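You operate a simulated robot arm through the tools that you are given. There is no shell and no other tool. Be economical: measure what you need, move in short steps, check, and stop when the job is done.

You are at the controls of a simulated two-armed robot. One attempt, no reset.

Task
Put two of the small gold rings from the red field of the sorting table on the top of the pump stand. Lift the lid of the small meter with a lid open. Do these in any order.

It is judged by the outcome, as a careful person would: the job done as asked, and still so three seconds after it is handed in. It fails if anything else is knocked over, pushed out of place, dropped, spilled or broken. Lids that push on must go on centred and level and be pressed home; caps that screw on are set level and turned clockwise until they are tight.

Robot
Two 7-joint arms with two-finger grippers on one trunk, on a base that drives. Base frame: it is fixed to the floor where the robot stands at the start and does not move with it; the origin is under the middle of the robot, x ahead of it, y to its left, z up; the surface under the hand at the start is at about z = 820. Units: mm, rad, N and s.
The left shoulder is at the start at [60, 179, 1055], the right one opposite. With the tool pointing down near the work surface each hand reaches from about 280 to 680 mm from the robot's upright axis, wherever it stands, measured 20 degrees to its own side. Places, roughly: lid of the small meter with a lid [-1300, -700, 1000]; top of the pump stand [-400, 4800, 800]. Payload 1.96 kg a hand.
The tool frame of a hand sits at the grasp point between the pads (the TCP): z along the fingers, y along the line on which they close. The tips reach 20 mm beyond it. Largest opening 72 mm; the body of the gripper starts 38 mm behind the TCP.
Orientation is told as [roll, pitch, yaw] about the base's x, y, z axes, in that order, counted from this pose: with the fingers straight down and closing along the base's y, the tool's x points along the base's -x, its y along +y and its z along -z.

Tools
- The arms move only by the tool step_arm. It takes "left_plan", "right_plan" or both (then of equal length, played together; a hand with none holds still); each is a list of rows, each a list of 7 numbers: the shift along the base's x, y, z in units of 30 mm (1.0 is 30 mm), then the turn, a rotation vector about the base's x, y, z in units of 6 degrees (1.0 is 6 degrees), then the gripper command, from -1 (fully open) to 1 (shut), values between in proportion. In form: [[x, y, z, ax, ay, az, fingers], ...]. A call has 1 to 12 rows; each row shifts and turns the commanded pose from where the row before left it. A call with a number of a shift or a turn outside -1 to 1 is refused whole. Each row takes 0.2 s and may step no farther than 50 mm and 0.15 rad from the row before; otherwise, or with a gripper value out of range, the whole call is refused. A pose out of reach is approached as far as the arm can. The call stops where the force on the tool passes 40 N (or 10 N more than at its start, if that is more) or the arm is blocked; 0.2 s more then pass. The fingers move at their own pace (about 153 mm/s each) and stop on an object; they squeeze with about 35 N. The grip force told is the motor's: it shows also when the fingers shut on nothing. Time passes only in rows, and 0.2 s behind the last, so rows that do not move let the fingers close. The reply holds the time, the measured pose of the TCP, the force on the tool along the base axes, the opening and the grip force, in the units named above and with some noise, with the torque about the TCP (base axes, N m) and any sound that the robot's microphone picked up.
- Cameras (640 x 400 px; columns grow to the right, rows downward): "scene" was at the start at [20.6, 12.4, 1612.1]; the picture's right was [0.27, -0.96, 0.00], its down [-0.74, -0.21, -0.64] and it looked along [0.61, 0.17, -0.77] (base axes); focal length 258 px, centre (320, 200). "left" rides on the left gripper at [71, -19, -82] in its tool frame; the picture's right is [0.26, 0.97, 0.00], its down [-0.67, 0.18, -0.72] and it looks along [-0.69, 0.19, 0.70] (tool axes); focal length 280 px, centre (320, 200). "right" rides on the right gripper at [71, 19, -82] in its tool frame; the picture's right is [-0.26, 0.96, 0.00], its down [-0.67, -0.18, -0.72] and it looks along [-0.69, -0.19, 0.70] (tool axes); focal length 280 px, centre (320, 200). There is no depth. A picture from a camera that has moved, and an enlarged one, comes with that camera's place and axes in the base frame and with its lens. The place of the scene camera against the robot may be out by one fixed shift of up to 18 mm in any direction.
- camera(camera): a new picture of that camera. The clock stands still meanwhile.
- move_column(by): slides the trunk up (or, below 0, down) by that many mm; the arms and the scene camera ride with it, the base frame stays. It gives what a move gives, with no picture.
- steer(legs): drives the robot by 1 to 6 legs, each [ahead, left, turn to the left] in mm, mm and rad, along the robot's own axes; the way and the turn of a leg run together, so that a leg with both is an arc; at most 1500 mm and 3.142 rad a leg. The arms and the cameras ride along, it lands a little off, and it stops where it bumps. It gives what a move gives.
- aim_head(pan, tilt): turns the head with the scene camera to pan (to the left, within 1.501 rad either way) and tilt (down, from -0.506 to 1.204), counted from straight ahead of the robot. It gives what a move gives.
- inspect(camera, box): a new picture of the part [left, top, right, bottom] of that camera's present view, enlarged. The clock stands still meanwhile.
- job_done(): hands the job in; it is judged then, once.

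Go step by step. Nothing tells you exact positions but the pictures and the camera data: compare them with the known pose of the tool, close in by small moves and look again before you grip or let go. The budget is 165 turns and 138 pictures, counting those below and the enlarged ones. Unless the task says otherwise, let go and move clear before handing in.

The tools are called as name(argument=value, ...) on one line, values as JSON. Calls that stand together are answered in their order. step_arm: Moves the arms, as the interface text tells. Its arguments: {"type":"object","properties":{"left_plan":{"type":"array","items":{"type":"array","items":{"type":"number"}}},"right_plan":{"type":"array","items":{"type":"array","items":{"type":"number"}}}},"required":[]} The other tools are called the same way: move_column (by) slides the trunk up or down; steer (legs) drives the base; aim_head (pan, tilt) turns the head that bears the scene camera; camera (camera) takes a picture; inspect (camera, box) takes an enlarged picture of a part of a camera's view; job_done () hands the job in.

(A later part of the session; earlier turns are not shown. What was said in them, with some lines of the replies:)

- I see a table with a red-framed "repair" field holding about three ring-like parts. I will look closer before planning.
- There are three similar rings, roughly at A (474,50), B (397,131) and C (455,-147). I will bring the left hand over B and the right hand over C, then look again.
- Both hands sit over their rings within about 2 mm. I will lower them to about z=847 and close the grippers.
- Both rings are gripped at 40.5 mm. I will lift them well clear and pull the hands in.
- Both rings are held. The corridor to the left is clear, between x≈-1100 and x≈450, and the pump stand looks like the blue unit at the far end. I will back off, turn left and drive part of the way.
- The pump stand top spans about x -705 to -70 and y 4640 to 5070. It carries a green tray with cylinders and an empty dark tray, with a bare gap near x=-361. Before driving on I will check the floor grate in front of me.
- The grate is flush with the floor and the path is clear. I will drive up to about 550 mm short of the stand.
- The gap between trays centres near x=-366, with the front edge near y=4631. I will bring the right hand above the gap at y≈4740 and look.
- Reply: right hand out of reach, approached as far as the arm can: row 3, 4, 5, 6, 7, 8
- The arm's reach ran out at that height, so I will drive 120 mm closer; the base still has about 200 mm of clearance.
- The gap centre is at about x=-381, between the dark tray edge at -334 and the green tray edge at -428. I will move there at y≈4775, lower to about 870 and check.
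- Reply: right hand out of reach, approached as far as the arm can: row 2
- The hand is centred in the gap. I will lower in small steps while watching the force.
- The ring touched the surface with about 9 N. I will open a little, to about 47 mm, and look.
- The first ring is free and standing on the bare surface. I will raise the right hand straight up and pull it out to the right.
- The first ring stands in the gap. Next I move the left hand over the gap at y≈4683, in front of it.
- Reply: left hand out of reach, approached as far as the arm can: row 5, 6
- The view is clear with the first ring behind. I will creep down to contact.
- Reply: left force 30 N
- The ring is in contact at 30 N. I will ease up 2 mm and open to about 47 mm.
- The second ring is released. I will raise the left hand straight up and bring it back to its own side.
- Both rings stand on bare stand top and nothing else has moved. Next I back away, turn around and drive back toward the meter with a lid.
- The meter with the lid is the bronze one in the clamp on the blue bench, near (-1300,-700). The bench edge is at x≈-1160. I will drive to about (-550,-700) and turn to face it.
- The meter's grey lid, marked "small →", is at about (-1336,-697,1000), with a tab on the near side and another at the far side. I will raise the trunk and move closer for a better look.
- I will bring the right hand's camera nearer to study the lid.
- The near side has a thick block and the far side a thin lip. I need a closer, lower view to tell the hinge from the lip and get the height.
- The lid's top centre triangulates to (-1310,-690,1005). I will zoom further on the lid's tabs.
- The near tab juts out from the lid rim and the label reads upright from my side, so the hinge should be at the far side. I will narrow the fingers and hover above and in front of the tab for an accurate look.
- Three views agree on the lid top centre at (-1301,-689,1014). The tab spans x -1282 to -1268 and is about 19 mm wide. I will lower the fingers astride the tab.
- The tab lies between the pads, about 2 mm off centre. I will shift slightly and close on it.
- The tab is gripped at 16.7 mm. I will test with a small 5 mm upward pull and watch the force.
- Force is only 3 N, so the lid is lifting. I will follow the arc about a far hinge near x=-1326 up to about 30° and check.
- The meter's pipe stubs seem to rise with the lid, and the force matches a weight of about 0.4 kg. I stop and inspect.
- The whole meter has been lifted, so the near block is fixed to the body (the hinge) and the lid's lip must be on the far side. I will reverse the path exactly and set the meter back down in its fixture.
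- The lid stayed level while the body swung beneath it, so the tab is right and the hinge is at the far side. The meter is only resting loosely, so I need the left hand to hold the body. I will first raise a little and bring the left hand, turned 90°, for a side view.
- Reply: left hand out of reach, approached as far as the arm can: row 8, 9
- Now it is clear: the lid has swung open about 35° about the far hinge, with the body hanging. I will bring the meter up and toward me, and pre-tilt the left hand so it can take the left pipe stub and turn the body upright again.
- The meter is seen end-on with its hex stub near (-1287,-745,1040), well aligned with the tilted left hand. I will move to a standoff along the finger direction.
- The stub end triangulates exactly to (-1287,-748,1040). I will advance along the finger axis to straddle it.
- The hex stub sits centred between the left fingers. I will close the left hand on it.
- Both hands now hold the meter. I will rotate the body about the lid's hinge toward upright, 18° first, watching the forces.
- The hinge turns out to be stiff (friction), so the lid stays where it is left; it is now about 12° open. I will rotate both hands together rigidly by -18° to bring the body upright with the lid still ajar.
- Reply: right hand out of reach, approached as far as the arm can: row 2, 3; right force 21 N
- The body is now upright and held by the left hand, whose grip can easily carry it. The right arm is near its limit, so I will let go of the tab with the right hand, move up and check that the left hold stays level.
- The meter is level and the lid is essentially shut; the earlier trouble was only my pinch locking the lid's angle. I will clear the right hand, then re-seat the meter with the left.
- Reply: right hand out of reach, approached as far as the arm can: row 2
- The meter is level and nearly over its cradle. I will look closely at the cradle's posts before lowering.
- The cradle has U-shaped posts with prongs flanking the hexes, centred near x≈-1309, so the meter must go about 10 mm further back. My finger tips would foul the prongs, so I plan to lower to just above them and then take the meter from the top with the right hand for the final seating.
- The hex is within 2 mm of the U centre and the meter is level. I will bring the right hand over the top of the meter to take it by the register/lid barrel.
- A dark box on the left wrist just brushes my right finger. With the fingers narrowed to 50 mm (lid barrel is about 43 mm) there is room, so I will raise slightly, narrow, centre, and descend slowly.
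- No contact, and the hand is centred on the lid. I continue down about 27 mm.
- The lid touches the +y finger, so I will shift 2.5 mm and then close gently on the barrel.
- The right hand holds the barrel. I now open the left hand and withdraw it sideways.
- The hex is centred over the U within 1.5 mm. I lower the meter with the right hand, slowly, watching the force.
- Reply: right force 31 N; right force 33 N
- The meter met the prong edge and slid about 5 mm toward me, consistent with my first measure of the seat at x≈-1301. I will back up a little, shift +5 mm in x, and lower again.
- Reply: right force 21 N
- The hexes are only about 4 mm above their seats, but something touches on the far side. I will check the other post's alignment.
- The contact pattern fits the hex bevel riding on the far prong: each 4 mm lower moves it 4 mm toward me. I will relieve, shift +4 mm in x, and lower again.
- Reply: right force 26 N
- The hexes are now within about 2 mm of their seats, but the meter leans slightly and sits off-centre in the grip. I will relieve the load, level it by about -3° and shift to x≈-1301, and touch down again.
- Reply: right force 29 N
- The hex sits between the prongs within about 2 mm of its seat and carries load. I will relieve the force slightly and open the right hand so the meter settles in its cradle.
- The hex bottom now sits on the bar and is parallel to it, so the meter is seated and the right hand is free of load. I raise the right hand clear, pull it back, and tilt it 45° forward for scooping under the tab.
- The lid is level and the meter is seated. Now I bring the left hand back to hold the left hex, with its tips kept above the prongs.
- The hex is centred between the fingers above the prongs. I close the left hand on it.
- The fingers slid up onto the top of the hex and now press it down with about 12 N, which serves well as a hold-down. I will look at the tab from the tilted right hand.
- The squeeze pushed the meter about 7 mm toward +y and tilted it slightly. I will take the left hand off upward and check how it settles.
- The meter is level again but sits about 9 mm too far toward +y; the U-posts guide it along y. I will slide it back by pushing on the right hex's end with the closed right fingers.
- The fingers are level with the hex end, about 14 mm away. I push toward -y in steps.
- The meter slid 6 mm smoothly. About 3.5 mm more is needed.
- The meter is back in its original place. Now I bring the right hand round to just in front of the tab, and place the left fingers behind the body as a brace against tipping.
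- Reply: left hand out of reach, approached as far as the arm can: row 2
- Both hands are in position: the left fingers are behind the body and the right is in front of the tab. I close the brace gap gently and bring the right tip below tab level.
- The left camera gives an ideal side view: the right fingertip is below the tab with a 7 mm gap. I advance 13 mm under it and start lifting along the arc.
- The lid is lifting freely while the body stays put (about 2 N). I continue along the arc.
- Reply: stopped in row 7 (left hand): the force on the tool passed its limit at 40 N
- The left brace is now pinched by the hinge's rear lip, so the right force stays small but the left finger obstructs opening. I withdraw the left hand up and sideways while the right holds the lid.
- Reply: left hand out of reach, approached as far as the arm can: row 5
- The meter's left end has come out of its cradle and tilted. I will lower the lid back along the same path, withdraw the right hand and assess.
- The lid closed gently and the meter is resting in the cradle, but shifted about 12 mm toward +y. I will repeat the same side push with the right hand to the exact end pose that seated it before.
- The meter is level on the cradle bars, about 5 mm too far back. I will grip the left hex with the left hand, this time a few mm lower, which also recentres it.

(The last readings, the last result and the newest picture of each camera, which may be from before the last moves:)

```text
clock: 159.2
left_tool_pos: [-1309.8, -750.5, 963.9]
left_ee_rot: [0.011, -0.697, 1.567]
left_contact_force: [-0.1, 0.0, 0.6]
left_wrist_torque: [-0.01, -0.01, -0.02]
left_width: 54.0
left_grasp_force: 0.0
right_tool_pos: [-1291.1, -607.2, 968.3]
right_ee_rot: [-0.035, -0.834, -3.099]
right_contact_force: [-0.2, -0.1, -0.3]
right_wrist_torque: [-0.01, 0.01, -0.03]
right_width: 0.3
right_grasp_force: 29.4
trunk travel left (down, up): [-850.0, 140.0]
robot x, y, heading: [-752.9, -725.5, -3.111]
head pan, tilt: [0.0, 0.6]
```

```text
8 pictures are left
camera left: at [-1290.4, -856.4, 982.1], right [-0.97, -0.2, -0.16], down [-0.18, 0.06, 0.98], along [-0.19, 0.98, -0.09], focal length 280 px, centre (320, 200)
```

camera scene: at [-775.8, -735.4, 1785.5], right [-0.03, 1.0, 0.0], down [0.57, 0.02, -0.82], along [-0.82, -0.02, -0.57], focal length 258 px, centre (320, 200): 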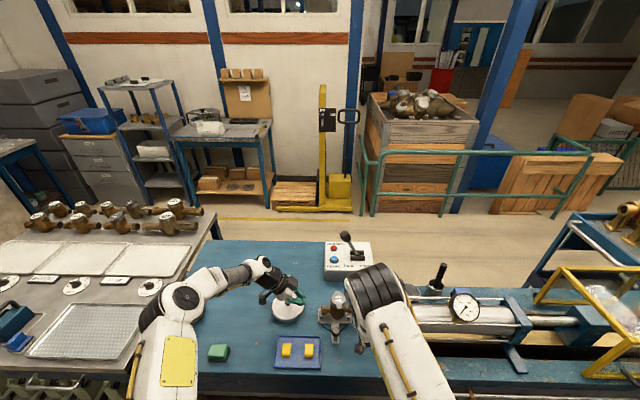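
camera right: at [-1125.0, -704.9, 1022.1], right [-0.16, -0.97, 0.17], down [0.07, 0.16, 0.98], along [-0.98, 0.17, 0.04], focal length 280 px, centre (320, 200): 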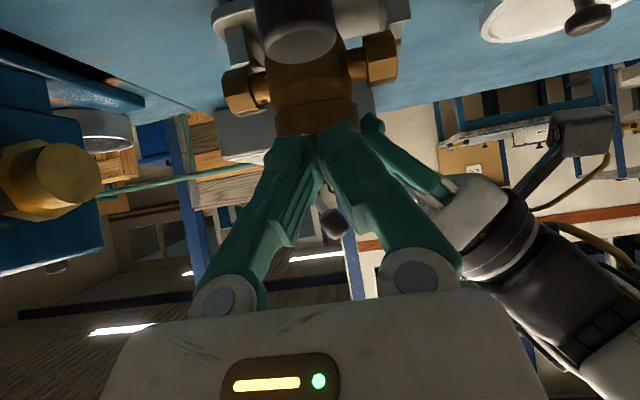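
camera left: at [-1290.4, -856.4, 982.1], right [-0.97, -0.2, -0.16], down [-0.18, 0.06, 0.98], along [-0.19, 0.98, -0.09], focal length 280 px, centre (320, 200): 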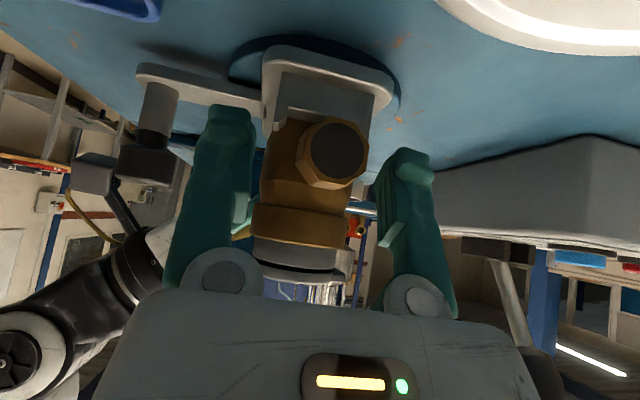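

step_arm(left_plan=[[-0.06, 0, 0.08, 0, 0, 0, -0.3], [0, 0, 0, 0, 0, 0, 0], [0, 0, 0, 0, 0, 0, 0.3], [0, 0, 0, 0, 0, 0, 1], [0, 0, 0, 0, 0, 0, 1]])

```text
clock: 160.4
left_tool_pos: [-1310.9, -751.2, 966.3]
left_ee_rot: [0.011, -0.699, 1.568]
left_contact_force: [-1.3, -0.4, 0.4]
left_wrist_torque: [-0.07, 0.05, 0.02]
left_width: 27.5
left_grasp_force: 34.7
right_tool_pos: [-1293.0, -608.1, 967.9]
right_ee_rot: [-0.032, -0.831, -3.098]
right_contact_force: [0.2, 0.7, -0.3]
right_wrist_torque: [0.01, 0.03, 0.0]
right_width: 0.3
right_grasp_force: 29.3
trunk travel left (down, up): [-850.0, 140.0]
robot x, y, heading: [-752.0, -724.5, -3.11]
head pan, tilt: [0.0, 0.6]
```

The left hand now grips the hex flats firmly (27.5 mm) with no load. I bring the right hand round to the pre-scoop position in front of the tab again.

step_arm(right_plan=[[0.47, 0, 0.77, 0, 0, 0, 1], [0.47, 0, 0.77, 0, 0, 0, 1], [0.47, 0, 0.77, 0, 0, 0, 1], [0.47, 0, 0.77, 0, 0, 0, 1], [0, -0.87, 0, 0, 0, 0, 1], [0, -0.87, 0, 0, 0, 0, 1], [0, -0.87, 0, 0, 0, 0, 1], [0, 0, -0.67, 0, 0, 0, 1], [0, 0, -0.67, 0, 0, 0, 1], [0, 0, -0.67, 0, 0, 0, 1], [-0.15, 0, 0, 0, 0, 0, 1]], left_plan=[[0.05, 0, 0, 0, 0, 0, 1], [0, 0, 0, 0, 0, 0, 1], [0, 0, 0, 0, 0, 0, 1], [0, 0, 0, 0, 0, 0, 1], [0, 0, 0, 0, 0, 0, 1], [0, 0, 0, 0, 0, 0, 1], [0, 0, 0, 0, 0, 0, 1], [0, 0, 0, 0, 0, 0, 1], [0, 0, 0, 0, 0, 0, 1], [0, 0, 0, 0, 0, 0, 1], [0, 0, 0, 0, 0, 0, 1]])

inspect(camera="left", box=[150, 100, 400, 290])

```text
clock: 162.8
left_tool_pos: [-1308.8, -749.8, 966.7]
left_ee_rot: [0.01, -0.698, 1.569]
left_contact_force: [-0.9, -0.3, 0.0]
left_wrist_torque: [-0.04, -0.01, 0.03]
left_width: 27.2
left_grasp_force: 34.9
right_tool_pos: [-1241.0, -687.2, 998.9]
right_ee_rot: [-0.034, -0.832, -3.099]
right_contact_force: [0.8, -0.3, -0.3]
right_wrist_torque: [0.0, 0.02, 0.0]
right_width: 0.1
right_grasp_force: 30.2
trunk travel left (down, up): [-850.0, 140.0]
robot x, y, heading: [-749.9, -729.9, -3.111]
head pan, tilt: [0.0, 0.6]
```

```text
2.11 times, centred on (275, 195) of left
camera zoom: at [-1289.7, -856.6, 984.4], right [-0.97, -0.2, -0.16], down [-0.18, 0.06, 0.98], along [-0.19, 0.98, -0.09], focal length 590 px, centre (415, 210)
```

zoom: 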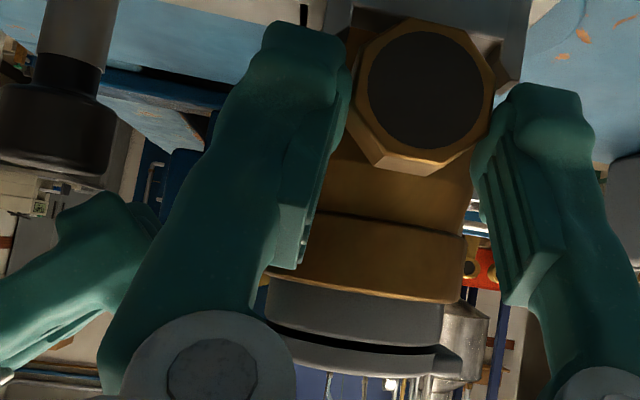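

The hex is firmly gripped and level. I advance under the tab and lift the first part of the arc, watching the forces.

step_arm(right_plan=[[-0.23, 0, 0, 0, 0, 0, 1], [-0.24, 0, 0.03, 0, 0, 0, 1], [-0.03, 0, 0.25, 0, 0, 0, 1], [-0.04, 0, 0.25, 0, 0, 0, 1], [-0.08, 0, 0.25, 0, 0, 0, 1], [-0.14, 0, 0.2, 0, 0, 0, 1], [-0.15, 0, 0.2, 0, 0, 0, 1]])

inspect(camera="left", box=[150, 100, 400, 290])

```text
clock: 164.4
left_tool_pos: [-1310.3, -750.7, 967.9]
left_ee_rot: [0.011, -0.698, 1.569]
left_contact_force: [0.0, -1.6, -0.4]
left_wrist_torque: [-0.02, 0.0, 0.03]
left_width: 27.3
left_grasp_force: 35.2
right_tool_pos: [-1267.4, -686.5, 1034.5]
right_ee_rot: [-0.034, -0.832, -3.097]
right_contact_force: [0.8, 0.2, -0.1]
right_wrist_torque: [0.01, 0.0, -0.01]
right_width: 0.0
right_grasp_force: 30.1
trunk travel left (down, up): [-850.0, 140.0]
robot x, y, heading: [-748.5, -723.5, -3.112]
head pan, tilt: [0.0, 0.6]
```

```text
2.11 times, centred on (275, 195) of left
camera zoom: at [-1289.6, -856.7, 984.4], right [-0.97, -0.2, -0.16], down [-0.18, 0.06, 0.98], along [-0.19, 0.98, -0.09], focal length 590 px, centre (415, 210)
```

zoom: 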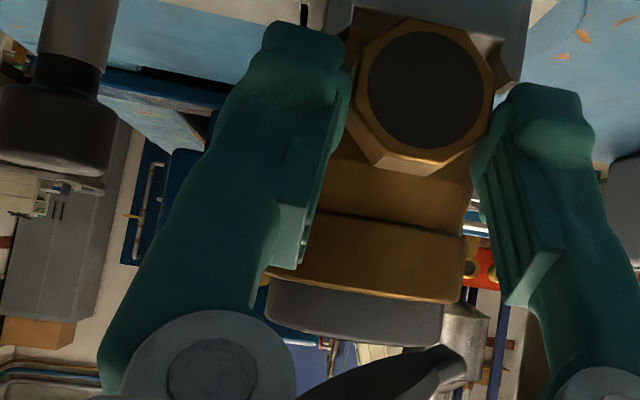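

The body has not moved at all and the lid is about 35° open with only ~1 N. I continue through vertical.

step_arm(right_plan=[[-0.15, 0, 0.2, 0, 0, 0, 1], [-0.18, 0, 0.1, 0, 0, 0, 1], [-0.19, 0, 0.09, 0, 0, 0, 1], [-0.19, 0, 0.07, 0, 0, 0, 1], [-0.19, 0, 0.06, 0, 0, 0, 1], [-0.2, 0, 0.04, 0, 0, 0, 1], [-0.2, 0, 0.03, 0, 0, 0, 1]])

camera(camera="left")

```text
clock: 166.0
left_tool_pos: [-1309.9, -751.3, 966.5]
left_ee_rot: [0.012, -0.699, 1.566]
left_contact_force: [-0.9, -0.2, 0.6]
left_wrist_torque: [-0.01, 0.01, -0.01]
left_width: 27.3
left_grasp_force: 34.9
right_tool_pos: [-1307.0, -686.0, 1051.6]
right_ee_rot: [-0.033, -0.833, -3.098]
right_contact_force: [0.5, 0.1, -0.5]
right_wrist_torque: [-0.05, 0.0, 0.03]
right_width: 0.2
right_grasp_force: 29.6
trunk travel left (down, up): [-850.0, 140.0]
robot x, y, heading: [-752.2, -725.0, -3.109]
head pan, tilt: [0.0, 0.6]
```

```text
5 pictures are left
camera left: at [-1289.6, -856.7, 984.4], right [-0.97, -0.2, -0.16], down [-0.18, 0.06, 0.98], along [-0.19, 0.98, -0.09], focal length 280 px, centre (320, 200)
```

left: 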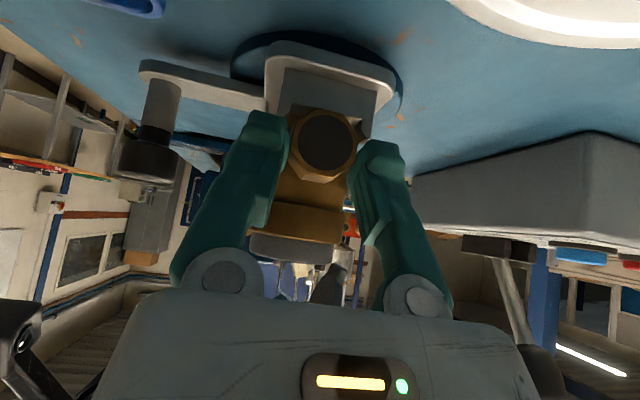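

The lid is near vertical, and the body remains still. I push further back past vertical, in small steps.

step_arm(right_plan=[[-0.2, 0, 0, 0, 0, 0, 1], [-0.2, 0, -0.04, 0, 0, 0, 1], [-0.2, 0, -0.06, 0, 0, 0, 1], [-0.2, 0, -0.08, 0, 0, 0, 1]])

inspect(camera="left", box=[250, 200, 410, 310])

```text
clock: 167.0
left_tool_pos: [-1308.8, -751.2, 966.1]
left_ee_rot: [0.009, -0.698, 1.569]
left_contact_force: [-0.3, -0.3, -0.2]
left_wrist_torque: [0.02, -0.01, -0.01]
left_width: 27.1
left_grasp_force: 35.1
right_tool_pos: [-1329.3, -687.2, 1045.8]
right_ee_rot: [-0.031, -0.834, -3.097]
right_contact_force: [0.3, 1.2, 0.3]
right_wrist_torque: [-0.03, 0.01, 0.0]
right_width: 0.2
right_grasp_force: 29.6
trunk travel left (down, up): [-850.0, 140.0]
robot x, y, heading: [-752.5, -723.9, -3.11]
head pan, tilt: [0.0, 0.6]
```

```text
3.64 times, centred on (330, 255) of left
camera zoom: at [-1289.5, -856.7, 984.4], right [-0.97, -0.2, -0.16], down [-0.18, 0.06, 0.98], along [-0.19, 0.98, -0.09], focal length 1020 px, centre (284, 0)
```

zoom: 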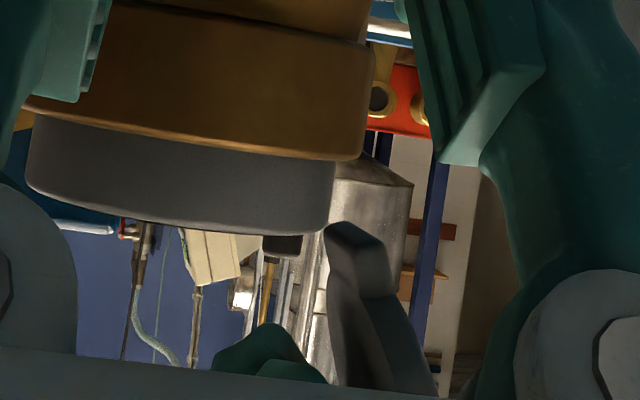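

The lid is now leaning about 20° past vertical and stays there without load. I withdraw the right hand backward and up, then release the hex with the left and back away sideways.

step_arm(right_plan=[[0.5, 0, 0.1, 0, 0, 0, 1], [0.9, 0, 0.3, 0, 0, 0, 1], [1, 0, 0.5, 0, 0, 0, 1], [1, 0, 0.8, 0, 0, 0, 1], [1, 0.3, 0.8, 0, 0, 0, 1], [0.5, 1, 0.5, 0, 0, 0, 1], [0, 1, 0, 0, 0, 0, 1], [0, 1, 0, 0, 0, 0, 1]])

step_arm(left_plan=[[0, 0, 0, 0, 0, 0, 0.1], [0, 0, 0, 0, 0, 0, -0.35], [0, 0, 0, 0, 0, 0, -0.35], [0, -0.5, 0, 0, 0, 0, -0.35], [0, -0.9, 0.2, 0, 0, 0, -0.35], [0, -1, 0.6, 0, 0, 0, -0.35], [0, -0.5, 1, 0, 0, 0, -0.35], [0, 0, 1, 0, 0, 0, -0.35]])

inspect(camera="scene", box=[302, 265, 382, 325])

```text
clock: 168.8
left_tool_pos: [-1308.3, -750.5, 966.9]
left_ee_rot: [0.01, -0.697, 1.567]
left_contact_force: [-0.3, -0.2, -0.1]
left_wrist_torque: [-0.08, 0.02, 0.04]
left_width: 27.1
left_grasp_force: 35.0
right_tool_pos: [-1186.5, -587.1, 1138.1]
right_ee_rot: [-0.032, -0.832, -3.1]
right_contact_force: [-0.2, 0.0, 0.5]
right_wrist_torque: [0.01, -0.02, -0.02]
right_width: 0.2
right_grasp_force: 29.4
trunk travel left (down, up): [-850.0, 140.0]
robot x, y, heading: [-750.8, -725.8, -3.111]
head pan, tilt: [0.0, 0.6]
```

```text
clock: 170.6
left_tool_pos: [-1310.2, -840.1, 1049.5]
left_ee_rot: [0.01, -0.698, 1.568]
left_contact_force: [-0.1, -0.6, 0.0]
left_wrist_torque: [0.02, -0.01, 0.01]
left_width: 48.6
left_grasp_force: 0.1
right_tool_pos: [-1186.8, -589.0, 1137.1]
right_ee_rot: [-0.034, -0.833, -3.098]
right_contact_force: [0.3, 0.1, -0.3]
right_wrist_torque: [0.01, 0.03, -0.01]
right_width: 0.0
right_grasp_force: 29.6
trunk travel left (down, up): [-850.0, 140.0]
robot x, y, heading: [-754.0, -728.5, -3.113]
head pan, tilt: [0.0, 0.6]
```

```text
6.67 times, centred on (342, 295) of scene
camera zoom: at [-774.1, -735.5, 1785.5], right [-0.03, 1.0, 0.0], down [0.56, 0.02, -0.83], along [-0.82, -0.02, -0.56], focal length 1721 px, centre (173, -433)
```

zoom: 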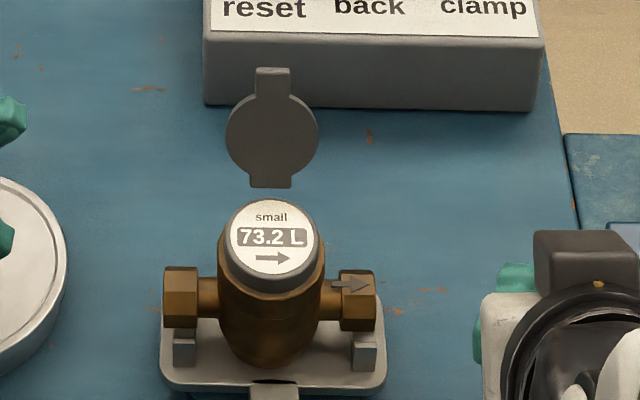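

The lid stands wide open showing "73.2 L", the meter sits level in its cradle, and both hands are free. I raise the hands clear and back off a little before a last check.

move_column(by=80)

steer(legs=[[-200, 0, 0]])

camera(camera="scene")

inspect(camera="scene", box=[270, 220, 400, 310])

```text
clock: 171.7
left_tool_pos: [-1311.5, -839.4, 1129.2]
left_ee_rot: [0.01, -0.699, 1.566]
left_contact_force: [0.3, 1.0, -0.5]
left_wrist_torque: [0.0, 0.03, 0.0]
left_width: 48.2
left_grasp_force: 0.0
right_tool_pos: [-1187.0, -588.3, 1218.4]
right_ee_rot: [-0.033, -0.834, -3.099]
right_contact_force: [0.3, 0.4, 0.0]
right_wrist_torque: [0.0, -0.01, 0.0]
right_width: 0.0
right_grasp_force: 29.8
trunk travel left (down, up): [-930.0, 60.0]
robot x, y, heading: [-752.1, -726.4, -3.116]
head pan, tilt: [0.0, 0.6]
```

```text
clock: 173.3
left_tool_pos: [-1115.0, -833.9, 1128.1]
left_ee_rot: [0.007, -0.697, 1.569]
left_contact_force: [-0.8, -0.3, 0.1]
left_wrist_torque: [0.02, -0.02, 0.03]
left_width: 48.9
left_grasp_force: 0.0
right_tool_pos: [-991.5, -582.9, 1217.6]
right_ee_rot: [-0.032, -0.832, -3.096]
right_contact_force: [-0.5, -0.8, -1.1]
right_wrist_torque: [0.03, 0.01, 0.01]
right_width: 0.2
right_grasp_force: 29.5
trunk travel left (down, up): [-930.0, 60.0]
robot x, y, heading: [-553.6, -721.4, -3.107]
head pan, tilt: [0.0, 0.6]
```

```text
2 pictures are left
camera scene: at [-579.9, -730.2, 1865.4], right [-0.03, 1.0, 0.0], down [0.57, 0.02, -0.82], along [-0.82, -0.03, -0.57], focal length 258 px, centre (320, 200)
```

scene: 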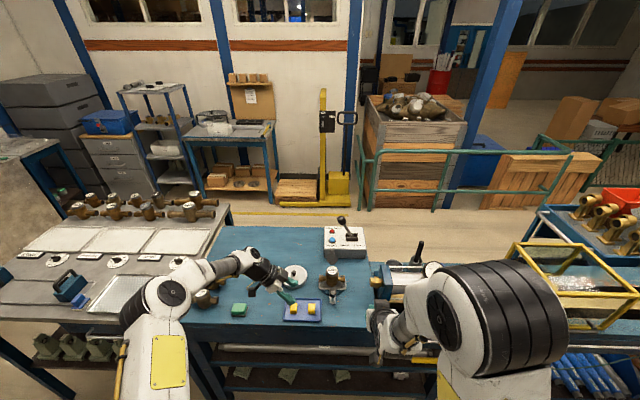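

```text
4.44 times, centred on (335, 265) of scene
camera zoom: at [-579.9, -730.2, 1865.4], right [-0.03, 1.0, 0.0], down [0.57, 0.02, -0.82], along [-0.82, -0.03, -0.57], focal length 1147 px, centre (253, -89)
```

zoom: 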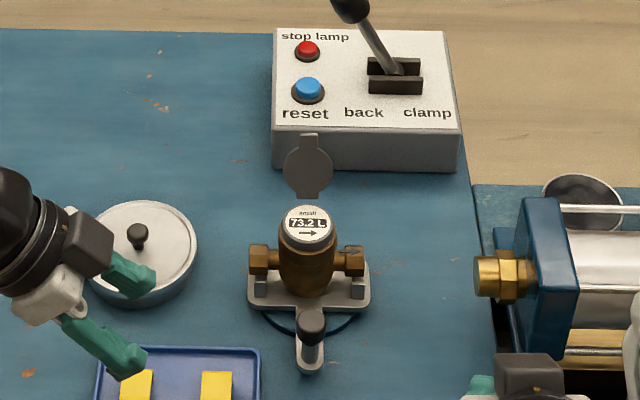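

The lid is open and holding, the meter is upright in its cradle, and everything around it is in place. The two rings are on the pump stand, so I hand the job in.

job_done()

```text
The job is handed in.
```

I handed the job in with both parts done. Two gold rings stand on the bare top of the pump stand. The small meter's lid is open past vertical and stays there on its own.

The meter took some recovery. On my first try at the lid, the whole meter lifted out of its cradle. I set it back, and it was pushed 7–12 mm sideways twice more while I held it. In the last picture it sits upright and level in the cradle. Its final position may be a few millimetres off where it started.
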